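You operate a simulated robot arm through the tools that you are given. There is no shell and no other tool. Be economical: measure what you need, move in short steps, check, and stop when the job is done.

You are at the controls of a simulated robot arm. One attempt, no reset.

Task
Pack the silver parts tin with 3 nuts and 3 washers and put its lid on.
Fine: from the hopper, the nuts first, then the washers, dial set for each; teal slide back out; nothing else in it, nothing spilt. Where these are worked on the way, their far stop is far enough and under half their travel is too little: teal slide.

Only the result counts: the job must be done as asked and must still hold three seconds after the hand-in. Knocking over, shifting, dropping, spilling or breaking anything else fails it. A push-on lid holds only when it is set on centred and level and pressed home; a screw cap is set on level and turned clockwise until tight.

Robot
A 7-joint arm with a two-finger parallel gripper, fixed in place. Base frame: the origin is at the foot of the arm, x ahead of it, y to its left, z up; the work surface is at about z = 0. Lengths are in mm, angles in rad, forces in N, time in s.
With the tool pointing down near the work surface it reaches from about 240 to 620 mm from the base axis. Its first joint turns from -1.152 to 1.152 rad. Payload 2.6 kg.
The tool frame sits at the grasp point between the pads (the TCP): z along the fingers, y along the line on which they close. The tips reach 30 mm beyond it. Largest opening 94 mm; finger width 28, thickness 10; the body of the gripper, 50 by 96 mm, starts 55 mm behind the TCP.
Orientation is that of the tool frame in the base frame, as a unit quaternion [x, y, z, w]. With the fingers straight down and closing along the base's y, the tool's x points along the base's -x, its y along +y and its z along -z.

Tools
- The arm moves only by the tool drive_tool. Its argument "rows" is text: rows parted by semicolons, each of 6 numbers parted by spaces: the shift along the tool's x, y, z in units of 30 mm (1.0 is 30 mm), then the turn, a rotation vector about the tool's x, y, z in units of 8 degrees (1.0 is 8 degrees). In form: dx dy dz ax ay az; .... A call has 1 to 20 rows; each row shifts and turns the commanded pose from where the row before left it, along the tool's axes as they then stand. "grip" is the gripper command, from -1 (shut) to 1 (fully open), values between in proportion, set as the call begins (left out, the last holds). A call with a number of a shift or a turn outside -1 to 1 is refused whole. A row lasts 0.2 s, in which the tool goes at most 50 mm and 0.15 rad; a call with a longer step from one row to the next is refused whole, and so is a gripper value outside its range. Where a pose cannot be reached the arm comes as near as it can. A force on the tool above 40 N (or 10 N above the force at the start of the call, whichever is more), or a blocked arm, ends the call early, and 0.2 s more pass. The fingers move at their own pace (about 72 mm/s each) and stop on an object; they squeeze with about 29 N. The grip force told is the motor's: it shows also when the fingers shut on nothing. Time passes only in rows, and 0.2 s behind the last, so rows that do not move let the fingers close. It gives the time, the measured TCP pose, the force on the tool (base axes), the opening and the grip force at its end, in the units of the frame above (readings bear some noise), with the torque about the TCP (base axes, N m) and any sound that the robot's microphone picked up, and new pictures: "show" is both (left out), scene, wrist or none.
- Cameras (640 x 400 px; columns grow to the right, rows downward): "scene" is fixed at [36.3, 430.7, 571.8]; the picture's right is [-0.79, -0.62, 0.00], its down [-0.31, 0.40, -0.86] and it looks along [0.53, -0.68, -0.50] (base axes); focal length 338 px, centre (320, 200). "wrist" rides on the gripper at [76, 14, -102] in the tool frame; the picture's right is [-0.18, 0.98, 0.00], its down [-0.75, -0.14, -0.64] and it looks along [-0.63, -0.12, 0.77] (tool axes); focal length 243 px, centre (320, 200). There is no depth. A picture from a camera that has moved, and an enlarged one, comes with that camera's place and axes in the base frame and with its lens.
- zoom(camera, box): a new picture of the part [left, top, right, bottom] of that camera's present view, enlarged. It takes no simulated time.
- job_done(): hands the job in; it is judged then, once.

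Go step by step. Nothing tells you positions but the pictures and the camera data: compare them with the known pose of the tool, close in by small moves and look again before you grip or let go. The budget is 120 turns and 200 pictures, counting those below and the enlarged ones. Unless the task says otherwise, let go and move clear before handing in, and close with one line.

The tools are called after ">>>" by a JSON object that holds its "fn" and its "kwargs". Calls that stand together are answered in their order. drive_tool: Moves the arm, as the interface text tells. Its arguments: {"type":"object","properties":{"rows":{"type":"string"},"grip":{"type":"number"},"show":{"type":"string","enum":["both","scene","wrist","none"]}},"required":["rows"]} The other tools are called the same way: zoom (camera, box) takes an enlarged picture of a part of a camera's view; job_done () hands the job in.

At the start:

```text
time_s: 0.0
tcp_pos: [344.7, 111.3, 404.2]
orientation: [0.0, 1.0, 0.0, 0.001]
force: [-0.5, -0.2, 0.7]
ft_torque: [0.03, -0.03, -0.02]
width: 93.8
finger_force: 0.2
```

scene: 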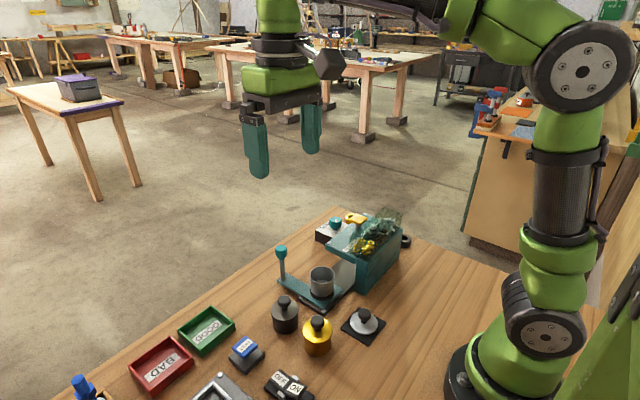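
wrist: 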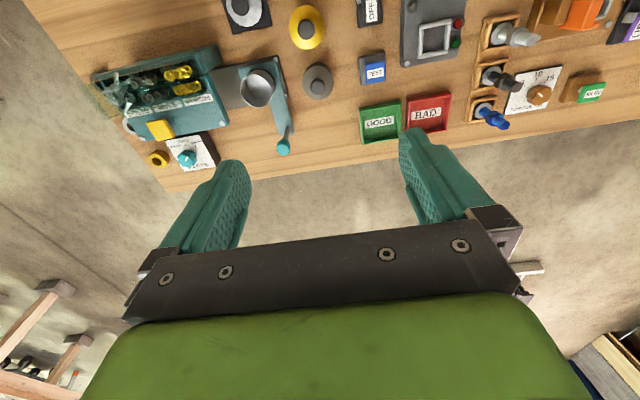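

I see a bench with a teal hopper, a slide with a tin on it, a dial, and other apparatus. I'll zoom in to understand the mechanism.

>>> {"fn": "zoom", "kwargs": {"camera": "scene", "box": [260, 190, 430, 360]}}

>>> {"fn": "zoom", "kwargs": {"camera": "wrist", "box": [80, 0, 340, 190]}}

>>> {"fn": "zoom", "kwargs": {"camera": "wrist", "box": [340, 0, 640, 160]}}

```text
2.35 times, centred on (345, 275) of scene
camera zoom: at [36.3, 430.7, 571.8], right [-0.79, -0.62, 0.0], down [-0.31, 0.4, -0.86], along [0.53, -0.68, -0.5], focal length 795 px, centre (261, 24)
```

zoom: 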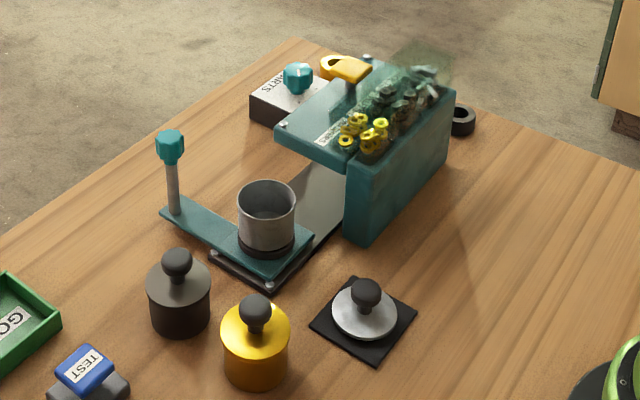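

```text
2.11 times, centred on (210, 95) of wrist
camera zoom: at [266.7, 125.6, 506.6], right [0.18, 0.98, 0.0], down [0.75, -0.14, 0.64], along [0.63, -0.12, -0.77], focal length 511 px, centre (552, 421)
```

zoom: 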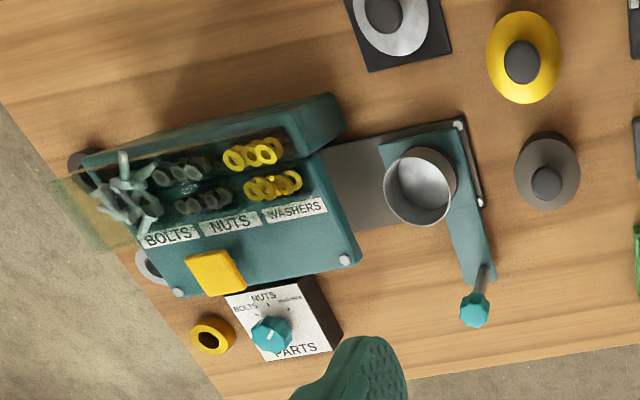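

```text
2.13 times, centred on (490, 80) of wrist
camera zoom: at [266.7, 125.6, 506.6], right [0.18, 0.98, 0.0], down [0.75, -0.14, 0.64], along [0.63, -0.12, -0.77], focal length 518 px, centre (-43, 456)
```

zoom: 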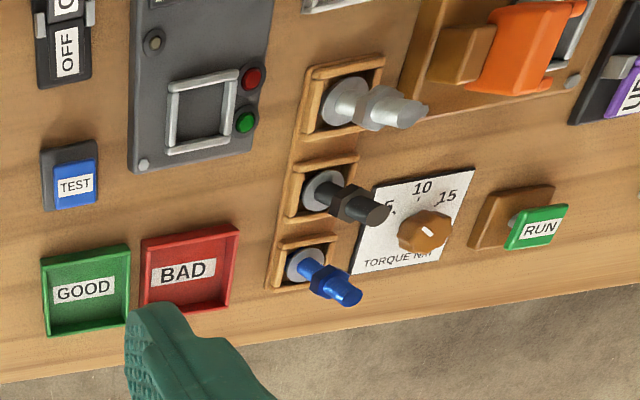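

The hopper has a dial (BOLTS/NUTS/WASHERS), a yellow key and a slide with a handle; the silver lid sits on a black mat. I'll move closer over the hopper to look at it.

>>> {"fn": "drive_tool", "kwargs": {"rows": "0 -1 0 0 0 0;0 -1 0 0 0 0;0 -1 0 0 0 0;0 -1 0 0 0 0;0 -1 0 0 0 0;0 -1 0 0 0 0;0 -1 0 0 0 0;0 -1 0 0 0 0;0 0 1 0 0 0;0 0 1 0 0 0;0 0 1 0 0 0"}}

>>> {"fn": "zoom", "kwargs": {"camera": "wrist", "box": [160, 0, 480, 200]}}

```text
time_s: 2.4
tcp_pos: [343.9, -129.8, 314.4]
orientation: [0.0, 1.0, -0.001, 0.001]
force: [-0.6, -0.9, -0.2]
ft_torque: [0.01, 0.0, 0.02]
width: 93.9
finger_force: 0.1
camera wrist: at [266.9, -115.2, 416.0], right [0.18, 0.98, 0.0], down [0.75, -0.14, 0.64], along [0.63, -0.12, -0.77], focal length 243 px, centre (320, 200)
```

scene: 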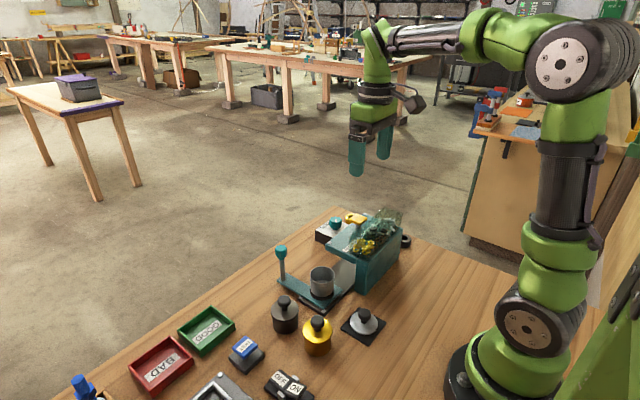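
wrist: 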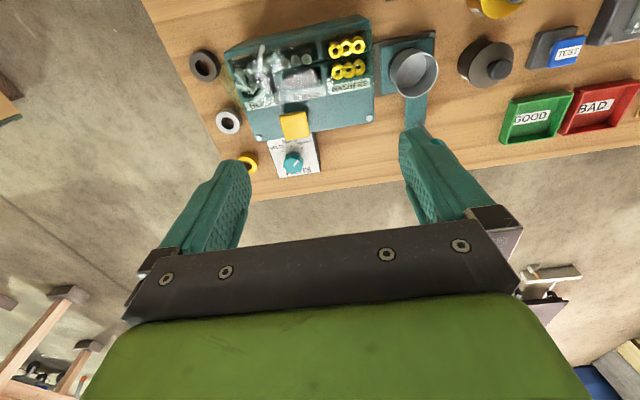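

```text
2.00 times, centred on (320, 100) of wrist
camera zoom: at [266.9, -115.2, 416.0], right [0.18, 0.98, 0.0], down [0.75, -0.14, 0.64], along [0.63, -0.12, -0.77], focal length 485 px, centre (320, 400)
```

zoom: 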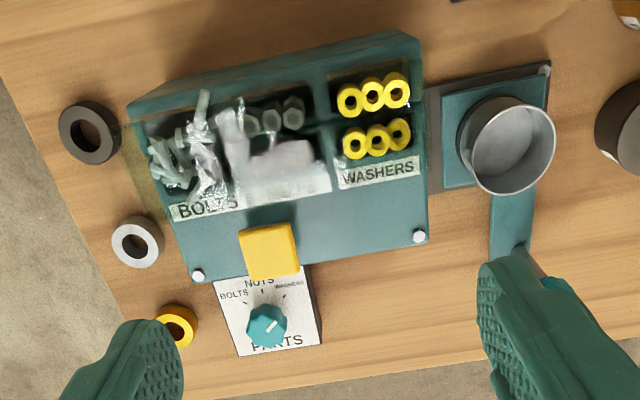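

The dial knob is at about (477,-202,44), the yellow key at (385,-170,116), the tin rim at (370,-4,52) and the handle knob near (460,22,103). I'll look at the dial and key in detail, then at the handle.

>>> {"fn": "zoom", "kwargs": {"camera": "wrist", "box": [250, 90, 346, 180]}}

>>> {"fn": "zoom", "kwargs": {"camera": "scene", "box": [300, 195, 420, 270]}}

>>> {"fn": "drive_tool", "kwargs": {"rows": "0 1 0 0 0 0;0 1 0 0 0 0;0 1 0 0 0 0;0 1 0 0 0 0;0.5 0 1 0 0 0;0.5 0 1 0 0 0", "show": "wrist"}}

>>> {"fn": "zoom", "kwargs": {"camera": "wrist", "box": [160, 0, 480, 200]}}

```text
4.44 times, centred on (298, 135) of wrist
camera zoom: at [266.9, -115.2, 416.0], right [0.18, 0.98, 0.0], down [0.75, -0.14, 0.64], along [0.63, -0.12, -0.77], focal length 1078 px, centre (418, 489)
```

zoom: 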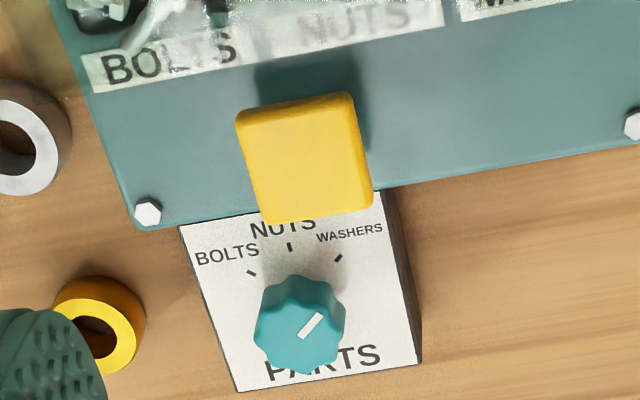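

```text
5.33 times, centred on (360, 232) of scene
camera zoom: at [36.2, 430.7, 571.8], right [-0.79, -0.62, 0.0], down [-0.31, 0.4, -0.86], along [0.53, -0.68, -0.5], focal length 1803 px, centre (107, 27)
```

zoom: 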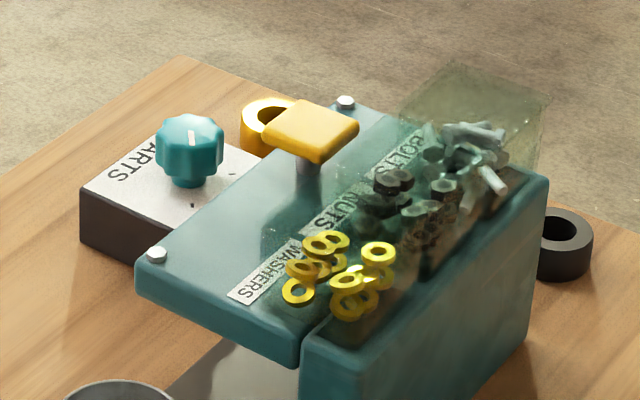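

```text
time_s: 3.8
tcp_pos: [314.5, -8.8, 252.7]
orientation: [0.001, 1.0, 0.0, 0.002]
force: [-0.2, 0.3, -0.1]
ft_torque: [0.01, -0.03, 0.01]
width: 94.4
finger_force: 0.1
camera wrist: at [237.1, 4.7, 356.0], right [0.18, 0.98, 0.0], down [0.75, -0.14, 0.64], along [0.63, -0.12, -0.77], focal length 243 px, centre (320, 200)
```

wrist: 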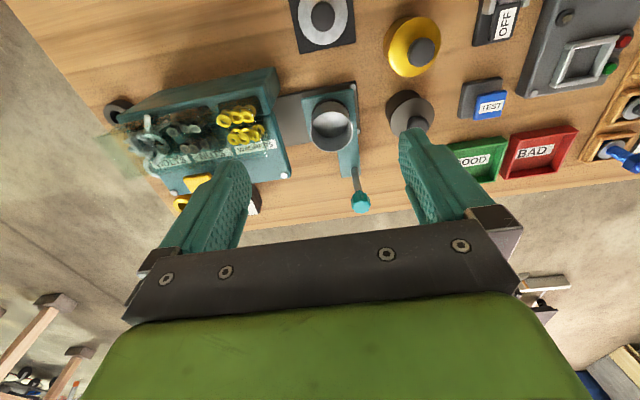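

```text
2.00 times, centred on (320, 100) of wrist
camera zoom: at [237.1, 4.7, 356.0], right [0.18, 0.98, 0.0], down [0.75, -0.14, 0.64], along [0.63, -0.12, -0.77], focal length 485 px, centre (320, 400)
```

zoom: 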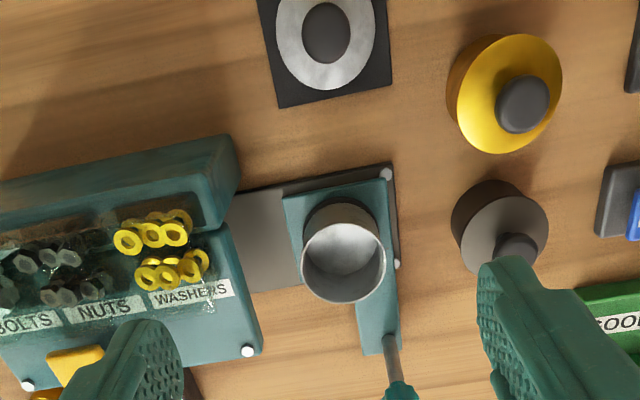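

The key is a mushroom push-button and the slide runs along y; the handle post is at about (461,19), with its knob at z≈103. I'll move above the handle with the fingers astride it.

>>> {"fn": "drive_tool", "kwargs": {"rows": "-1 0.3 0 0 0 0;-1 0.3 0 0 0 0;-1 0.33 0.5 0 0 0;-1 0 0.5 0 0 0;-0.88 0 0.5 0 0 0;0 0 0.3 0 0 0"}}

>>> {"fn": "zoom", "kwargs": {"camera": "scene", "box": [220, 150, 420, 320]}}

```text
time_s: 5.2
tcp_pos: [461.2, 17.1, 200.4]
orientation: [0.002, 1.0, 0.0, 0.0]
force: [0.8, 0.2, -0.3]
ft_torque: [0.01, 0.0, 0.01]
width: 94.2
finger_force: 0.0
camera wrist: at [383.8, 32.1, 302.2], right [0.19, 0.98, 0.0], down [0.75, -0.14, 0.64], along [0.63, -0.12, -0.77], focal length 243 px, centre (320, 200)
```

scene: 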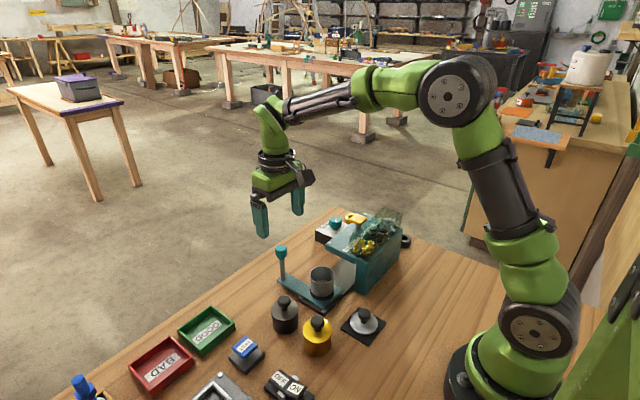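
wrist: 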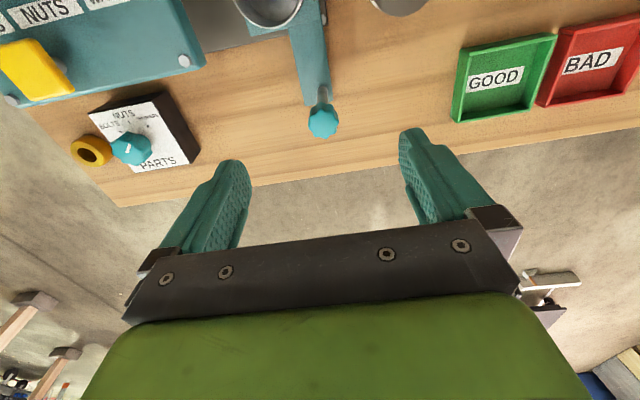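

```text
2.35 times, centred on (320, 235) of scene
camera zoom: at [36.3, 430.7, 571.8], right [-0.79, -0.62, 0.0], down [-0.31, 0.4, -0.86], along [0.53, -0.68, -0.5], focal length 795 px, centre (320, 118)
```

zoom: 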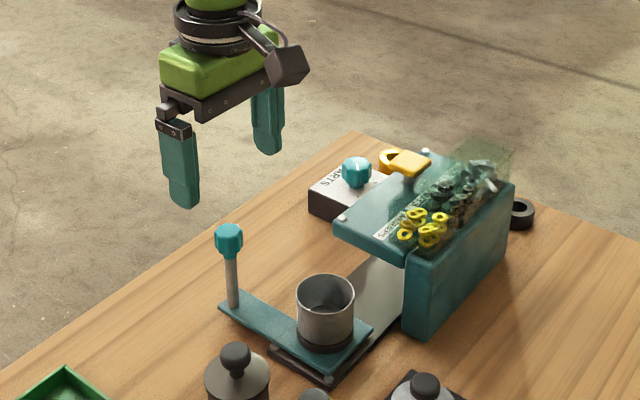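

The handle knob is directly below, at about (462,18). I'll descend to it and close.

>>> {"fn": "drive_tool", "kwargs": {"rows": "0 0 1 0 0 0;0 0 1 0 0 0;0 0.04 0.9 0 0 0;0 0 0.5 0 0 0", "show": "both"}}

>>> {"fn": "zoom", "kwargs": {"camera": "scene", "box": [220, 190, 420, 320]}}

```text
time_s: 6.2
tcp_pos: [460.8, 20.9, 98.2]
orientation: [0.001, 1.0, 0.0, 0.001]
force: [0.7, -0.7, -0.3]
ft_torque: [-0.01, -0.01, -0.01]
width: 94.2
finger_force: 0.2
camera wrist: at [383.6, 34.3, 200.3], right [0.19, 0.98, 0.0], down [0.75, -0.14, 0.64], along [0.63, -0.12, -0.77], focal length 243 px, centre (320, 200)
```

scene: 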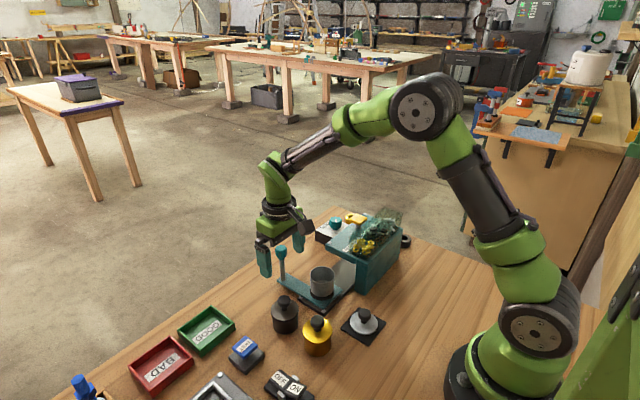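
wrist: 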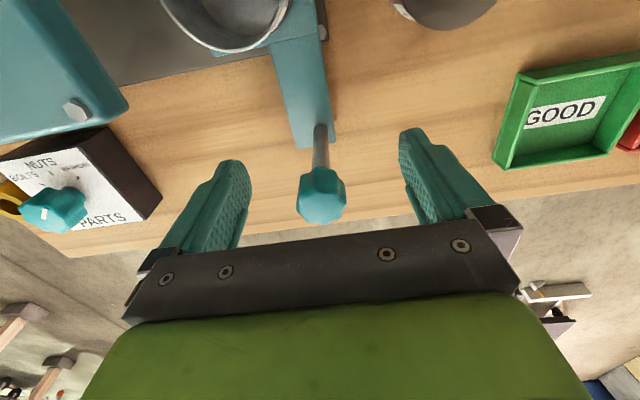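

```text
3.08 times, centred on (320, 255) of scene
camera zoom: at [36.2, 430.7, 571.8], right [-0.79, -0.62, 0.0], down [-0.31, 0.4, -0.86], along [0.53, -0.68, -0.5], focal length 1040 px, centre (320, 31)
```

zoom: 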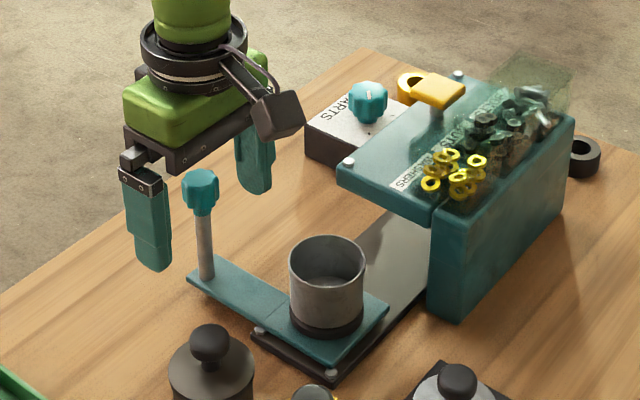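

The knob sits centred between the fingers. I'll close on it.

>>> {"fn": "drive_tool", "kwargs": {"rows": "0 0 0 0 0 0;0 0 0 0 0 0;0 0 0 0 0 0", "grip": -1, "show": "none"}}

>>> {"fn": "drive_tool", "kwargs": {"rows": "0 -0.3 0 0 0 0;0 -0.5 0 0 0 0;0 -0.5 0 0 0 0;0 -0.5 0 0 0 0;0 -0.5 0 0 0 0;0 -0.5 0 0 0 0"}}

```text
time_s: 7.0
tcp_pos: [460.3, 19.1, 97.4]
orientation: [0.0, 1.0, -0.001, 0.001]
force: [4.1, 0.0, -2.3]
ft_torque: [-0.01, 0.09, -0.02]
width: 25.3
finger_force: 40.8
```

```text
time_s: 8.4
tcp_pos: [460.9, -65.0, 98.3]
orientation: [-0.001, 1.0, -0.001, 0.002]
force: [24.9, 0.4, -18.4]
ft_torque: [-0.07, -0.54, -0.15]
width: 24.9
finger_force: 45.1
camera wrist: at [383.8, -50.2, 200.4], right [0.18, 0.98, 0.0], down [0.75, -0.14, 0.64], along [0.63, -0.12, -0.76], focal length 243 px, centre (320, 200)
```

scene: 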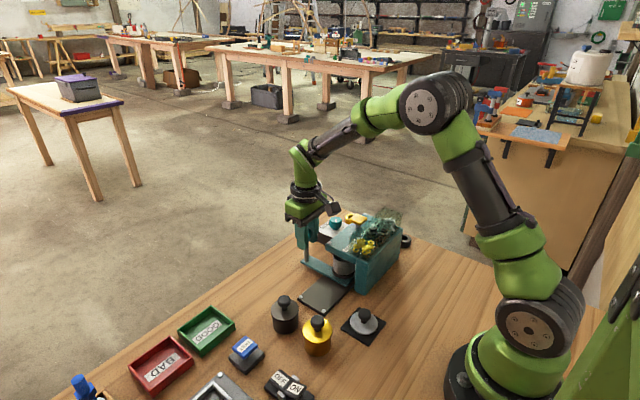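
wrist: 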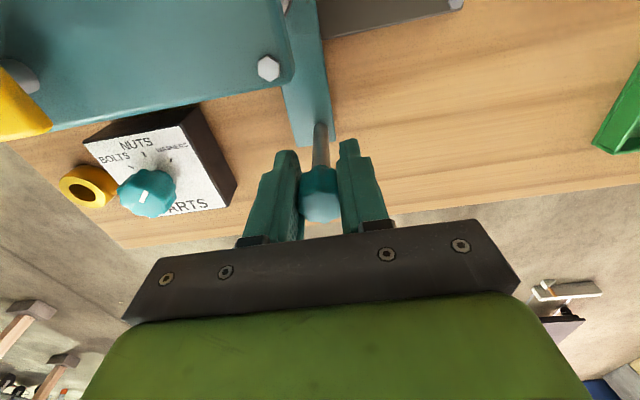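

The slide is moving, with some sideways load, so I'll ease +x a little and continue in small steps to the far stop.

>>> {"fn": "drive_tool", "kwargs": {"rows": "-0.07 0 0.03 0 0 0;0 0 0 0 0 0", "show": "none"}}

>>> {"fn": "drive_tool", "kwargs": {"rows": "0 -0.3 0 0 0 0;0 -0.3 0 0 0 0;0 -0.3 0 0 0 0;0 -0.3 0 0 0 0", "show": "none"}}

```text
time_s: 9.0
tcp_pos: [461.3, -65.2, 97.4]
orientation: [0.001, 1.0, 0.0, -0.002]
force: [-12.7, -0.5, 16.4]
ft_torque: [-0.01, -0.36, 0.03]
width: 24.8
finger_force: 44.5
```

```text
time_s: 9.9
tcp_pos: [460.8, -94.4, 98.3]
orientation: [0.002, 1.0, -0.001, -0.001]
force: [-1.8, -2.1, 1.0]
ft_torque: [-0.01, -0.26, -0.11]
width: 24.6
finger_force: 44.7
stopped in row 4: the force on the tool passed its limit at 42 N (the readings are from after the stop); the commanded pose is now the measured one
```

It stopped at y≈-94. I'll nudge once more to confirm this is the far stop.

>>> {"fn": "drive_tool", "kwargs": {"rows": "0 -0.1 0 0 0 0;0 -0.15 0 0 0 0;0 -0.2 0 0 0 0"}}

>>> {"fn": "zoom", "kwargs": {"camera": "scene", "box": [280, 190, 420, 310]}}

```text
time_s: 10.7
tcp_pos: [461.2, -95.4, 97.4]
orientation: [-0.002, 1.0, 0.008, -0.001]
force: [-0.6, 2.6, 1.5]
ft_torque: [0.02, -0.21, 0.06]
width: 24.8
finger_force: 44.8
stopped in row 3: the force on the tool passed its limit at 45 N (the readings are from after the stop); the commanded pose is now the measured one
camera wrist: at [385.2, -83.3, 200.8], right [0.18, 0.98, 0.02], down [0.76, -0.15, 0.64], along [0.63, -0.1, -0.77], focal length 243 px, centre (320, 200)
```

scene: 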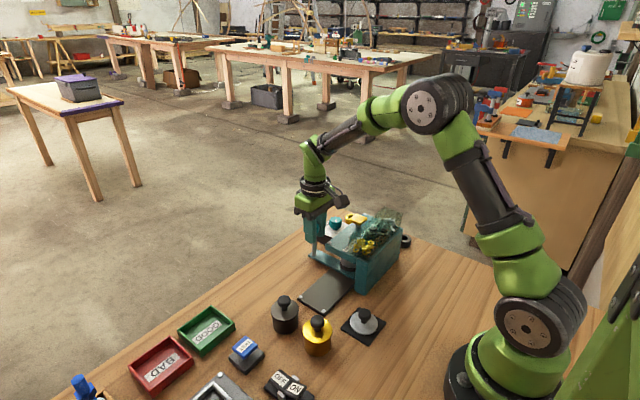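
wrist: 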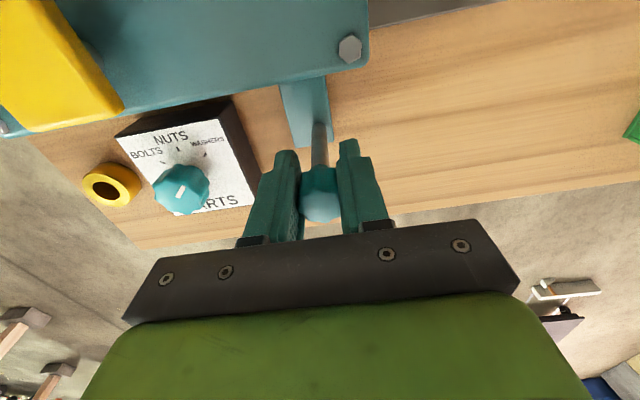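

```text
3.33 times, centred on (350, 250) of scene
camera zoom: at [36.3, 430.6, 571.8], right [-0.79, -0.62, 0.0], down [-0.31, 0.4, -0.86], along [0.53, -0.68, -0.5], focal length 1127 px, centre (220, 33)
```

zoom: 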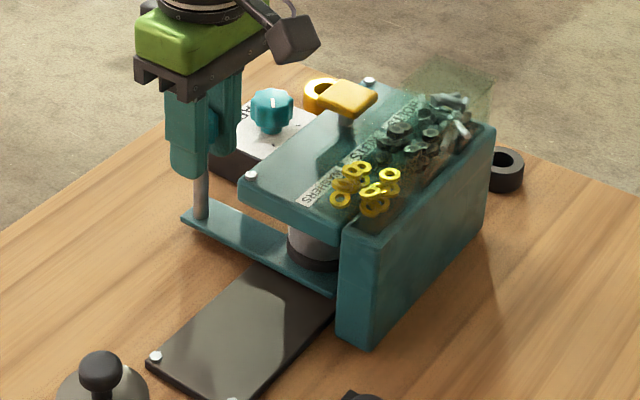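

The slide is at its far stop with the tin under the hopper. I'll release, lift, and move over the dial.

>>> {"fn": "drive_tool", "kwargs": {"rows": "0 0 0 0 0 0;0 0 0 0 0 0;0 0 -1 0 0 0;0 0 -1 0 0 0;0 0 -0.5 0 0 0;-0.15 -0.9 0 0 0 0;-0.15 -0.9 0 0 0 0;-0.15 -0.9 0 0 0 0;-0.1 -0.9 0 0 0 0", "grip": 0.17}}

>>> {"fn": "zoom", "kwargs": {"camera": "wrist", "box": [240, 60, 400, 180]}}

```text
time_s: 12.7
tcp_pos: [478.9, -204.8, 168.6]
orientation: [-0.003, 1.0, 0.008, -0.002]
force: [-0.4, -0.5, 0.3]
ft_torque: [0.02, 0.01, 0.01]
width: 55.0
finger_force: 0.1
camera wrist: at [402.4, -193.2, 272.0], right [0.18, 0.98, 0.02], down [0.76, -0.15, 0.64], along [0.63, -0.1, -0.77], focal length 243 px, centre (320, 200)
```

scene: 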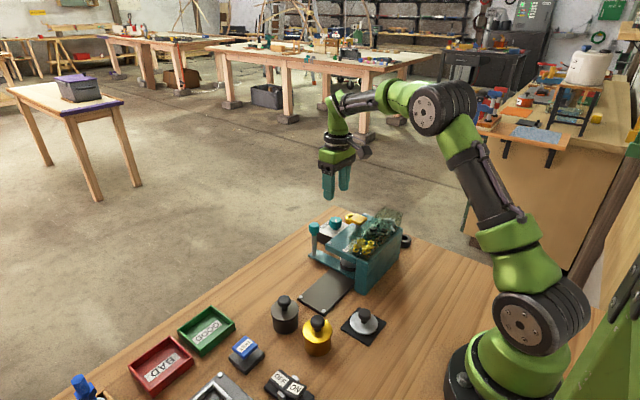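
wrist: 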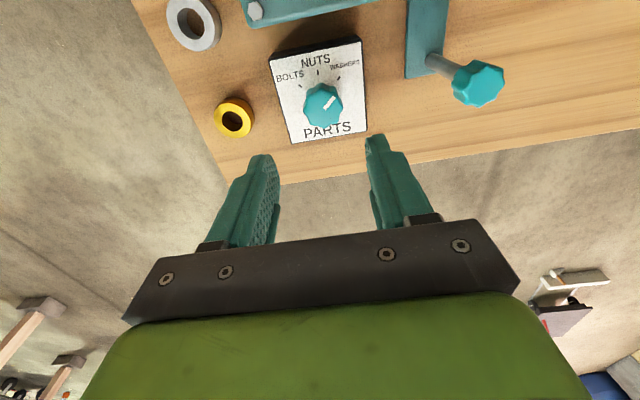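

```text
3.33 times, centred on (320, 120) of wrist
camera zoom: at [402.4, -193.2, 272.0], right [0.18, 0.98, 0.02], down [0.76, -0.15, 0.64], along [0.63, -0.1, -0.77], focal length 809 px, centre (320, 467)
```

zoom: 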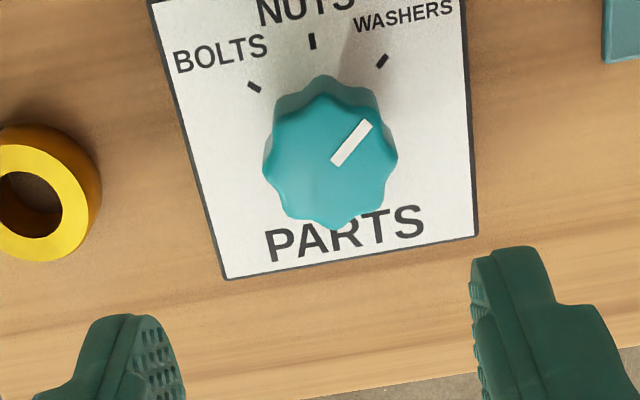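

The dial top is centred at about (480,-200) and points to WASHERS. I'll level the tool, centre it over the knob and descend most of the way.

>>> {"fn": "drive_tool", "kwargs": {"rows": "-0.03 0.14 0.5 0.115 0 0;0 0 1 0 0 0;0 0 1 0 0 0;0 0 0.4 0 0 0"}}

>>> {"fn": "zoom", "kwargs": {"camera": "scene", "box": [290, 180, 410, 270]}}

```text
time_s: 13.7
tcp_pos: [479.1, -201.0, 82.9]
orientation: [-0.002, 1.0, 0.001, -0.002]
force: [0.6, 0.3, 0.0]
ft_torque: [0.03, 0.02, 0.04]
width: 54.9
finger_force: 0.0
camera wrist: at [402.6, -186.9, 185.7], right [0.18, 0.98, 0.0], down [0.76, -0.14, 0.64], along [0.63, -0.11, -0.77], focal length 243 px, centre (320, 200)
```

scene: 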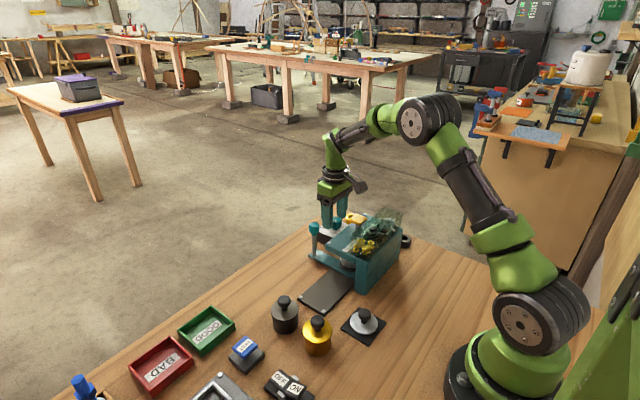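
wrist: 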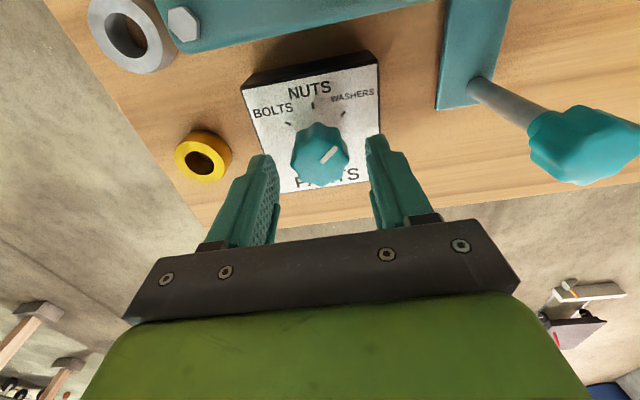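

```text
4.44 times, centred on (350, 225) of scene
camera zoom: at [36.2, 430.7, 571.8], right [-0.79, -0.62, 0.0], down [-0.31, 0.4, -0.86], along [0.53, -0.68, -0.5], focal length 1502 px, centre (187, 89)
```

zoom: 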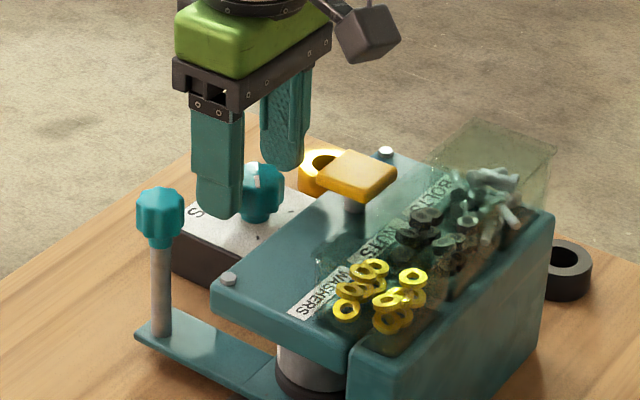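

The dial lies at about (481,-199). I'll go down 24 mm and close on it.

>>> {"fn": "drive_tool", "kwargs": {"rows": "-0.05 0.05 0.4 0 0 0;0 0 0.4 0 0 0;0 0 0 0 0 0", "show": "none"}}

>>> {"fn": "drive_tool", "kwargs": {"rows": "0 0 0 0 0 0;0 0 0 0 0 0", "grip": -1}}

>>> {"fn": "zoom", "kwargs": {"camera": "wrist", "box": [240, 80, 400, 220]}}

```text
time_s: 14.4
tcp_pos: [481.1, -198.6, 65.5]
orientation: [0.0, 1.0, 0.001, -0.002]
force: [-3.7, 2.2, 3.9]
ft_torque: [-0.06, 0.01, -0.04]
width: 54.1
finger_force: 0.1
stopped in row 3: the force on the tool passed its limit at 44 N (the readings are from after the stop); the commanded pose is now the measured one
```

```text
time_s: 15.0
tcp_pos: [482.5, -199.4, 65.5]
orientation: [0.001, 1.0, -0.001, 0.001]
force: [-0.5, -3.7, 2.3]
ft_torque: [0.1, -0.07, 0.01]
width: 35.1
finger_force: 44.8
camera wrist: at [404.5, -186.0, 167.6], right [0.19, 0.98, 0.0], down [0.75, -0.14, 0.64], along [0.63, -0.12, -0.77], focal length 243 px, centre (320, 200)
```

scene: 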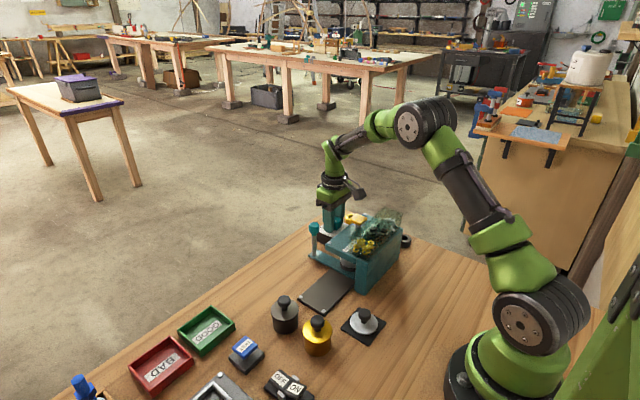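
wrist: 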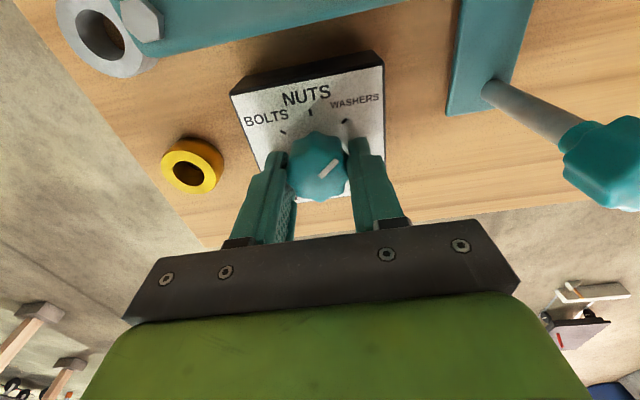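

```text
2.86 times, centred on (320, 150) of wrist
camera zoom: at [404.5, -186.0, 167.6], right [0.19, 0.98, 0.0], down [0.75, -0.14, 0.64], along [0.63, -0.12, -0.77], focal length 693 px, centre (320, 343)
```

zoom: 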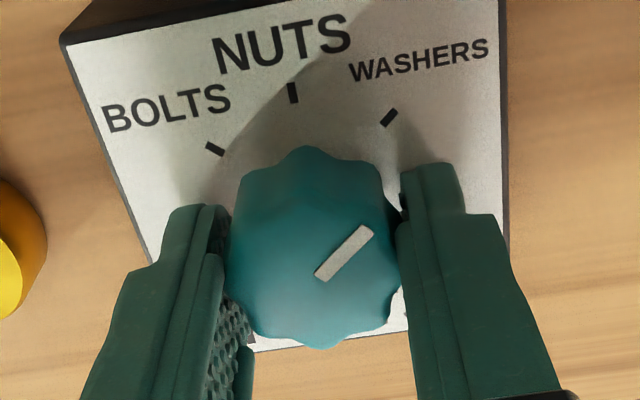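

The fingers hold the knob and the tips touched the box top. I'm unsure about the knob's x offset, so I'll check from the scene side.

>>> {"fn": "zoom", "kwargs": {"camera": "scene", "box": [300, 195, 370, 255]}}

```text
6.67 times, centred on (335, 225) of scene
camera zoom: at [36.2, 430.7, 571.8], right [-0.79, -0.62, 0.0], down [-0.31, 0.4, -0.86], along [0.53, -0.68, -0.5], focal length 2254 px, centre (220, 33)
```

zoom: 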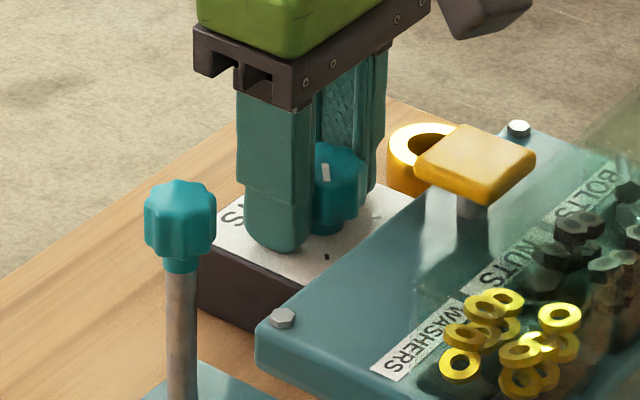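

The knob axis is about 9 mm nearer the base than the fingers' centre. I'll open, shift, and regrip.

>>> {"fn": "drive_tool", "kwargs": {"rows": "0 0 0 0 0 0;0 0 -0.07 0 0 0;0.16 0 0 0 0 0;0.16 0 0 0 0 0;0 0 0 0 0 0", "grip": 0.17, "show": "none"}}

>>> {"fn": "drive_tool", "kwargs": {"rows": "0 0 0 0 0 0;0 0 0 0 0 0;0 0 0 0 0 0", "grip": -1}}

>>> {"fn": "zoom", "kwargs": {"camera": "scene", "box": [300, 195, 370, 255]}}

```text
time_s: 16.2
tcp_pos: [471.1, -198.8, 66.6]
orientation: [0.001, 1.0, 0.001, -0.001]
force: [0.3, 0.2, -0.6]
ft_torque: [-0.02, 0.0, 0.0]
width: 55.0
finger_force: 0.1
```

```text
time_s: 17.0
tcp_pos: [473.3, -200.5, 67.3]
orientation: [0.001, 1.0, 0.0, -0.001]
force: [1.5, -4.2, -2.7]
ft_torque: [0.1, -0.14, 0.0]
width: 32.5
finger_force: 45.2
camera wrist: at [395.0, -185.9, 169.4], right [0.18, 0.98, 0.0], down [0.75, -0.14, 0.64], along [0.63, -0.12, -0.77], focal length 243 px, centre (320, 200)
```

scene: 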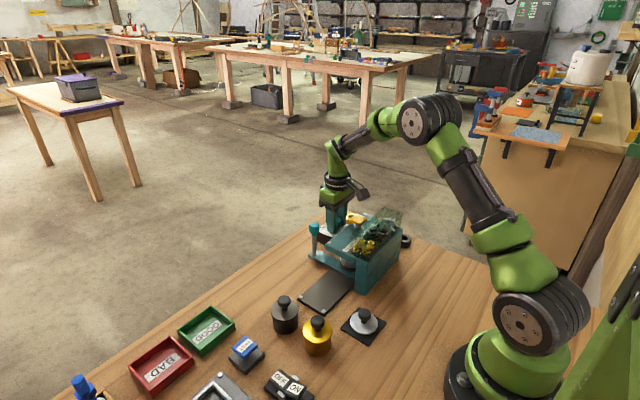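
wrist: 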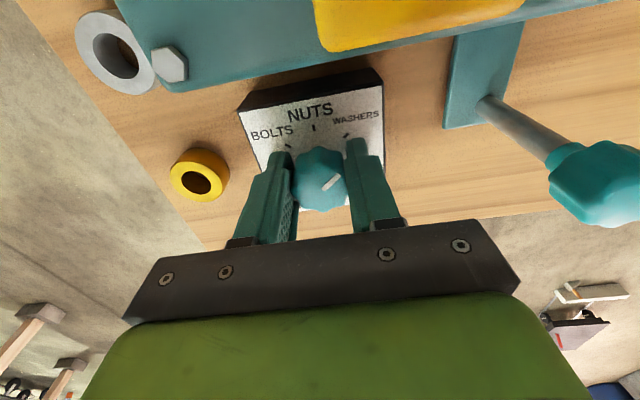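

```text
6.67 times, centred on (335, 225) of scene
camera zoom: at [36.3, 430.7, 571.8], right [-0.79, -0.62, 0.0], down [-0.31, 0.4, -0.86], along [0.53, -0.68, -0.5], focal length 2254 px, centre (220, 33)
```

zoom: 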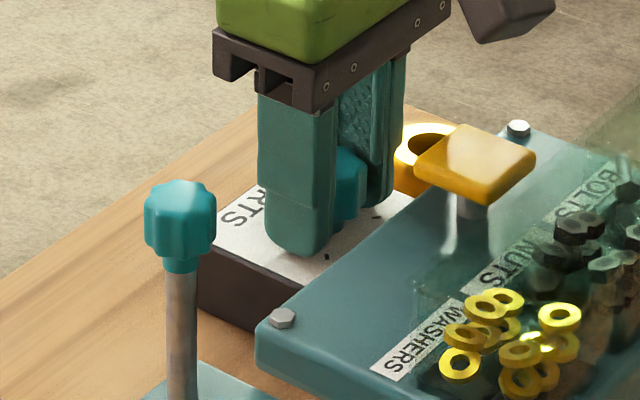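

The grip is now well centred. I'll turn 45° counter-clockwise (seen from above) to NUTS.

>>> {"fn": "drive_tool", "kwargs": {"rows": "0 0 0 0 0 -0.9;0 0 0 0 0 -0.9;0 0 0 0 0 -0.9;0 0 0 0 0 -0.9;0 0 0 0 0 -0.9;0 0 0 0 0 -0.9;0 0 0 0 0 -0.22;0 0 0 0 0 0"}}

>>> {"fn": "zoom", "kwargs": {"camera": "wrist", "box": [220, 80, 420, 240]}}

```text
time_s: 18.8
tcp_pos: [472.8, -203.4, 66.5]
orientation: [-0.385, 0.923, -0.003, 0.0]
force: [22.3, -24.9, -11.4]
ft_torque: [-0.3, 0.24, -0.08]
width: 32.6
finger_force: 45.0
camera wrist: at [407.5, -245.6, 169.3], right [-0.57, 0.82, -0.01], down [0.63, 0.44, 0.64], along [0.53, 0.36, -0.77], focal length 243 px, centre (320, 200)
```

scene: 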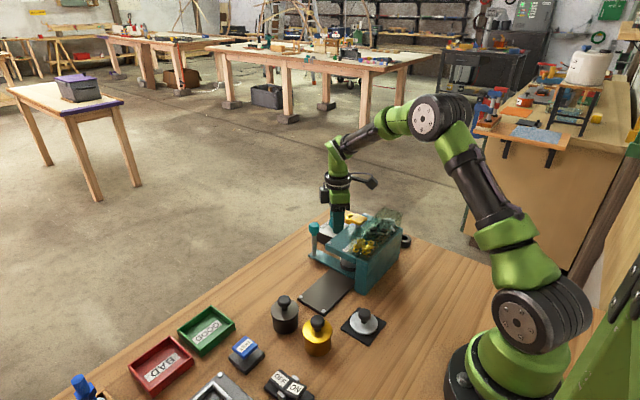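
wrist: 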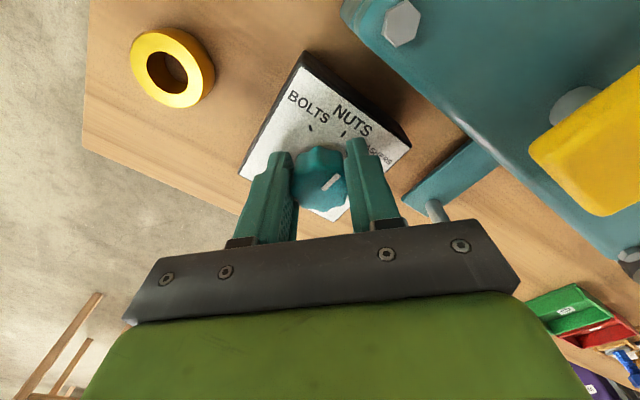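

```text
2.50 times, centred on (320, 160) of wrist
camera zoom: at [407.5, -245.6, 169.3], right [-0.57, 0.82, -0.01], down [0.63, 0.44, 0.64], along [0.53, 0.36, -0.77], focal length 606 px, centre (320, 300)
```

zoom: 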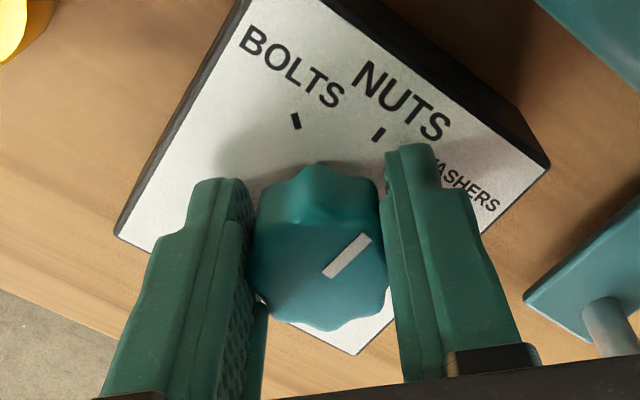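

The pointer is at NUTS. I'll release, lift, and turn back, then inspect the dial and the key.

>>> {"fn": "drive_tool", "kwargs": {"rows": "0 0 0 0 0 0;0 0 0 0 0 0;0 0 -0.8 0 0 0;0 0 -1 0 0 0;0 0 -1 0 0 0;0 0 -0.7 0 0 0;0 0 0 0 0 0.94;0 0 0 0 0 0.94;0 0 0 0 0 0.94;0 0 0 0 0 0.94;0 0 0 0 0 0.94;0 0 0 0 0 0.94;0 0 0 0 0 0", "grip": 0.17, "show": "wrist"}}

>>> {"fn": "zoom", "kwargs": {"camera": "wrist", "box": [200, 0, 440, 180]}}

```text
time_s: 21.6
tcp_pos: [472.0, -200.1, 171.4]
orientation: [0.002, 1.0, 0.0, -0.001]
force: [-1.5, 0.3, 0.3]
ft_torque: [0.01, -0.03, 0.01]
width: 55.4
finger_force: 0.0
camera wrist: at [394.9, -185.5, 274.1], right [0.19, 0.98, 0.0], down [0.75, -0.15, 0.64], along [0.63, -0.12, -0.77], focal length 243 px, centre (320, 200)
```

wrist: 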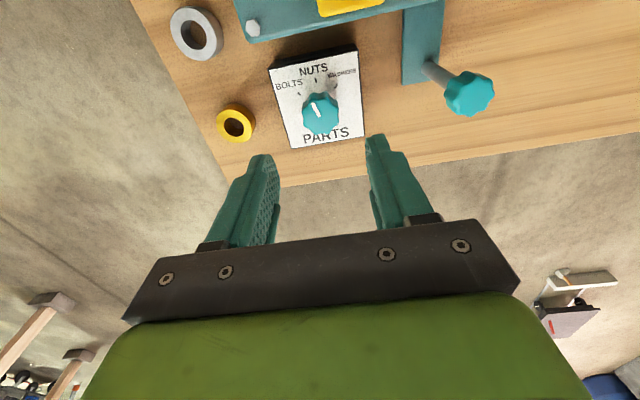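

```text
2.22 times, centred on (320, 90) of wrist
camera zoom: at [394.9, -185.5, 274.1], right [0.19, 0.98, 0.0], down [0.75, -0.15, 0.64], along [0.63, -0.12, -0.77], focal length 539 px, centre (320, 444)
```

zoom: 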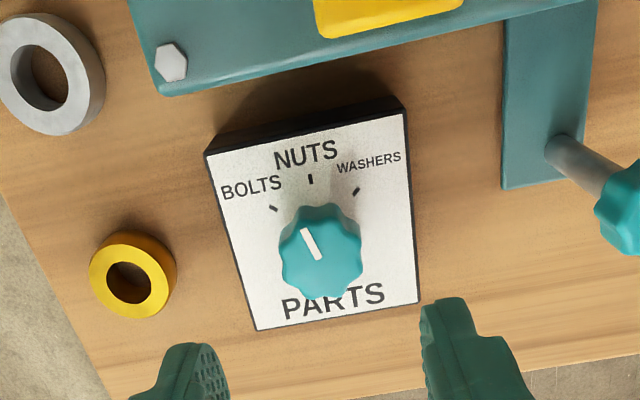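

The dial overshot on release; it points about 20° past NUTS, towards BOLTS. I'll regrip with the fingers aligned to the knob's lobes and turn it back about 20°.

>>> {"fn": "drive_tool", "kwargs": {"rows": "-0.06 0 0.5 0 0 0;0 0 0 0 0 -0.9;0 0 0 0 0 -0.9;0 0 0 0 0 -0.9;0 0 0 0 0 -0.8;0 0 1 0 0 0;0 0 1 0 0 0;0 0 0.95 0 0 0;0 0 0 0 0 0", "show": "wrist"}}

>>> {"fn": "zoom", "kwargs": {"camera": "wrist", "box": [220, 80, 420, 240]}}

```text
time_s: 23.6
tcp_pos: [474.7, -198.7, 67.5]
orientation: [-0.24, 0.971, 0.001, 0.0]
force: [-0.2, 0.6, -0.6]
ft_torque: [0.01, 0.0, -0.01]
width: 54.8
finger_force: 0.0
camera wrist: at [399.5, -222.1, 170.4], right [-0.3, 0.96, 0.0], down [0.73, 0.23, 0.64], along [0.61, 0.19, -0.77], focal length 243 px, centre (320, 200)
```

wrist: 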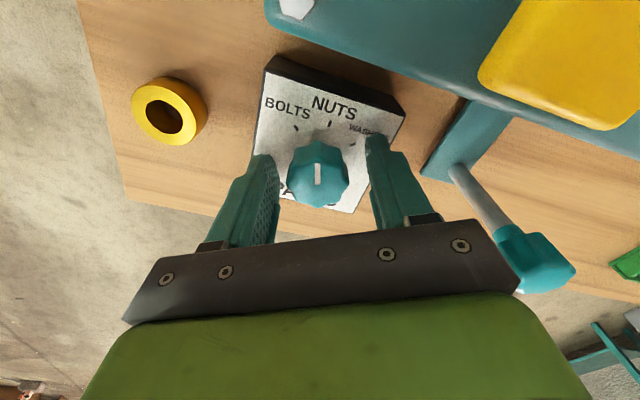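

```text
2.50 times, centred on (320, 160) of wrist
camera zoom: at [399.5, -222.1, 170.4], right [-0.3, 0.96, 0.0], down [0.73, 0.23, 0.64], along [0.61, 0.19, -0.77], focal length 606 px, centre (320, 300)
```

zoom: 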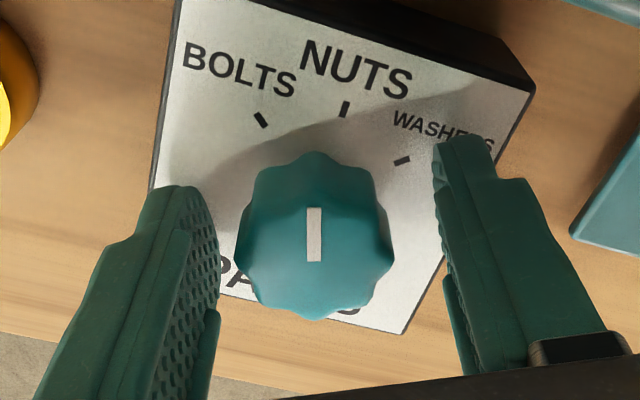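

The pointer reads about 20° past the NUTS tick. I'll close and turn 20° clockwise.

>>> {"fn": "drive_tool", "kwargs": {"rows": "0 0 0 0 0 0;0 0 0 0 0 0;0 0 0 0 0 0", "grip": -1, "show": "none"}}

>>> {"fn": "drive_tool", "kwargs": {"rows": "0 0 0 0 0 0.85;0 0 0 0 0 0.85;0 0 0 0 0 0.8;0 0 0 0 0 0", "show": "wrist"}}

>>> {"fn": "zoom", "kwargs": {"camera": "wrist", "box": [220, 80, 420, 240]}}

```text
time_s: 24.4
tcp_pos: [473.3, -199.6, 67.5]
orientation: [-0.24, 0.971, -0.001, 0.0]
force: [11.2, -9.5, -8.1]
ft_torque: [-0.15, -0.3, 0.01]
width: 32.6
finger_force: 45.1
```

```text
time_s: 25.4
tcp_pos: [474.9, -199.8, 68.5]
orientation: [-0.069, 0.998, 0.0, 0.0]
force: [16.9, -15.3, -11.6]
ft_torque: [-0.25, 0.32, -0.01]
width: 32.5
finger_force: 45.2
camera wrist: at [396.2, -196.2, 170.7], right [0.05, 1.0, 0.0], down [0.77, -0.04, 0.64], along [0.64, -0.03, -0.77], focal length 243 px, centre (320, 200)
```

wrist: 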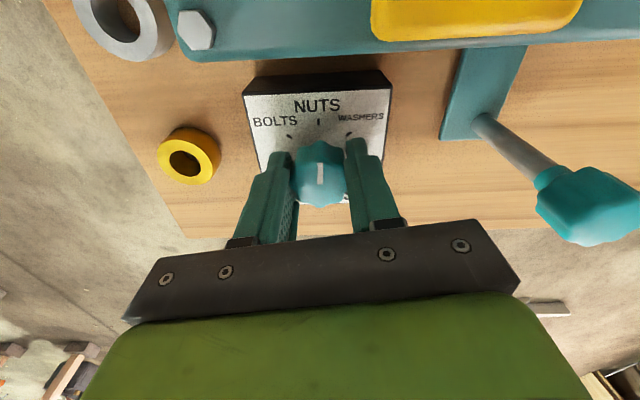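

```text
2.50 times, centred on (320, 160) of wrist
camera zoom: at [396.2, -196.2, 170.7], right [0.05, 1.0, 0.0], down [0.77, -0.04, 0.64], along [0.64, -0.03, -0.77], focal length 606 px, centre (320, 300)
```

zoom: 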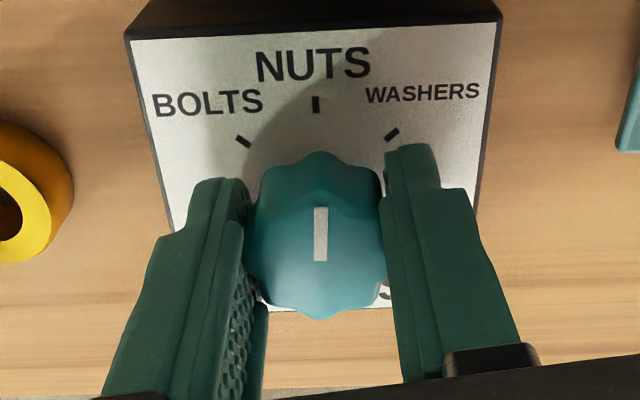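

The pointer is on NUTS. I'll relieve the side load first, then release gently and lift.

>>> {"fn": "drive_tool", "kwargs": {"rows": "-0.03 -0.027 0.02 0 0 0;0 0 0 0 0 0", "show": "none"}}

>>> {"fn": "drive_tool", "kwargs": {"rows": "0 0 0 0 0 0;0 0 0 0 0 0;0 0 -0.5 0 0 0;0 0 -1 0 0 0;0 0 -1 0 0 0;0 0 -1 0 0 0;0 0 0 0 0 0.98;0 0 0 0 0 0", "grip": 0.17, "show": "wrist"}}

>>> {"fn": "zoom", "kwargs": {"camera": "wrist", "box": [200, 0, 440, 180]}}

```text
time_s: 26.0
tcp_pos: [474.1, -199.5, 67.4]
orientation: [-0.068, 0.998, 0.0, 0.0]
force: [-6.6, -8.3, 4.9]
ft_torque: [-0.2, -0.8, -0.02]
width: 32.2
finger_force: 45.1
```

```text
time_s: 27.8
tcp_pos: [475.1, -201.4, 172.0]
orientation: [0.0, 1.0, 0.0, -0.001]
force: [0.2, 0.0, -0.5]
ft_torque: [0.01, -0.02, 0.01]
width: 55.0
finger_force: 0.1
camera wrist: at [398.6, -186.4, 275.0], right [0.19, 0.98, 0.0], down [0.75, -0.14, 0.64], along [0.63, -0.12, -0.77], focal length 243 px, centre (320, 200)
```

wrist: 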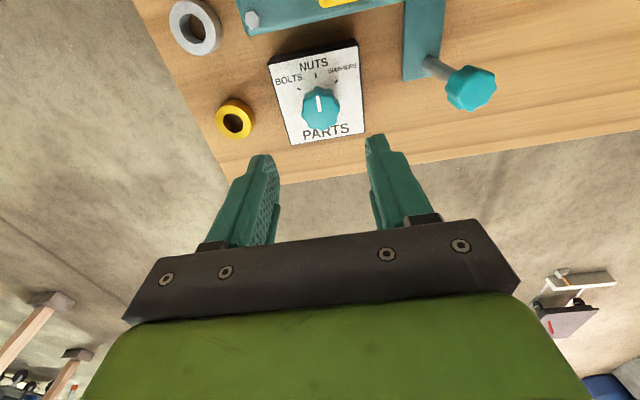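

```text
2.22 times, centred on (320, 90) of wrist
camera zoom: at [398.6, -186.4, 275.0], right [0.19, 0.98, 0.0], down [0.75, -0.14, 0.64], along [0.63, -0.12, -0.77], focal length 539 px, centre (320, 444)
```

zoom: 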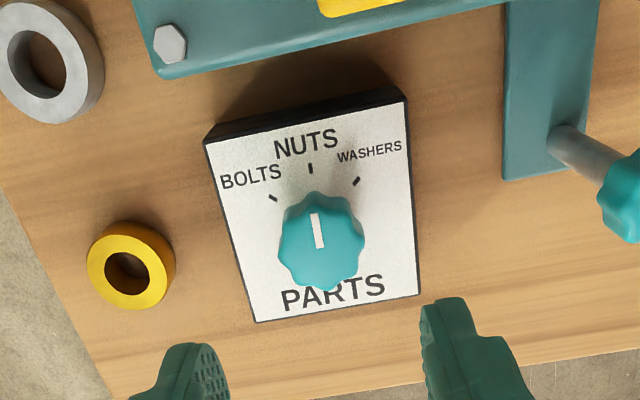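

The dial reads NUTS. Next is the key at about (385,-170): I'll move over it and look.

>>> {"fn": "drive_tool", "kwargs": {"rows": "0.5 0.2 -0.5 0 0 0;1 0.3 0 0 0 0;1 0.3 0 0 0 0;0.5 0.2 0 0 0 0"}}

>>> {"fn": "zoom", "kwargs": {"camera": "scene", "box": [310, 160, 410, 260]}}

```text
time_s: 28.8
tcp_pos: [385.3, -168.4, 188.1]
orientation: [-0.001, 1.0, 0.0, -0.002]
force: [0.2, 0.5, 0.5]
ft_torque: [-0.01, -0.03, -0.01]
width: 55.0
finger_force: 0.0
camera wrist: at [307.5, -154.7, 290.6], right [0.18, 0.98, 0.0], down [0.75, -0.14, 0.64], along [0.63, -0.12, -0.77], focal length 243 px, centre (320, 200)
```

scene: 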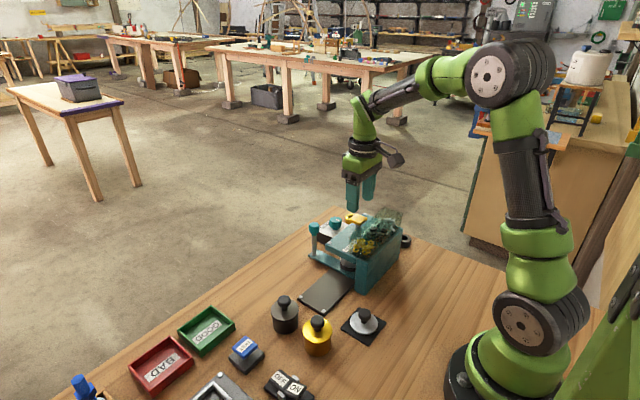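
wrist: 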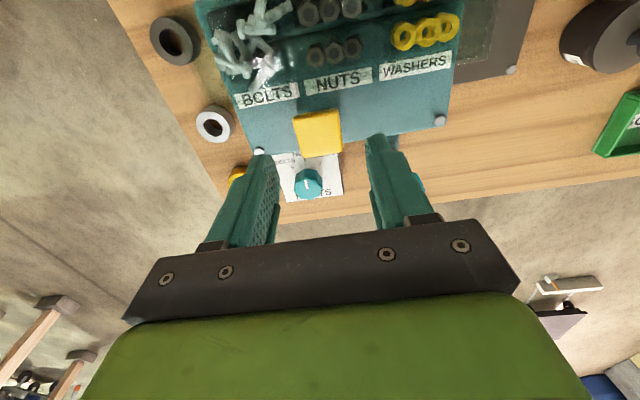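

```text
4.00 times, centred on (360, 210) of scene
camera zoom: at [36.3, 430.7, 571.8], right [-0.79, -0.62, 0.0], down [-0.31, 0.4, -0.86], along [0.53, -0.68, -0.5], focal length 1352 px, centre (160, 160)
```

zoom: 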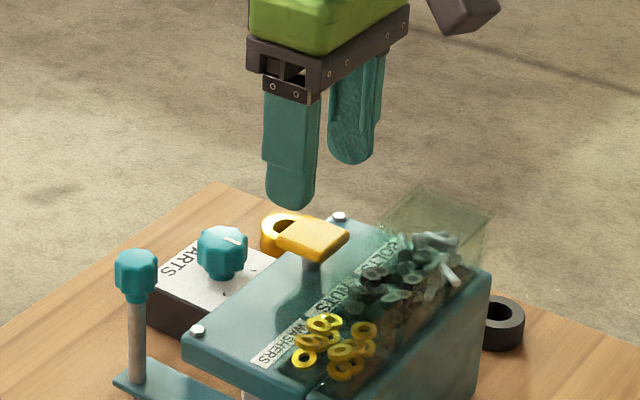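

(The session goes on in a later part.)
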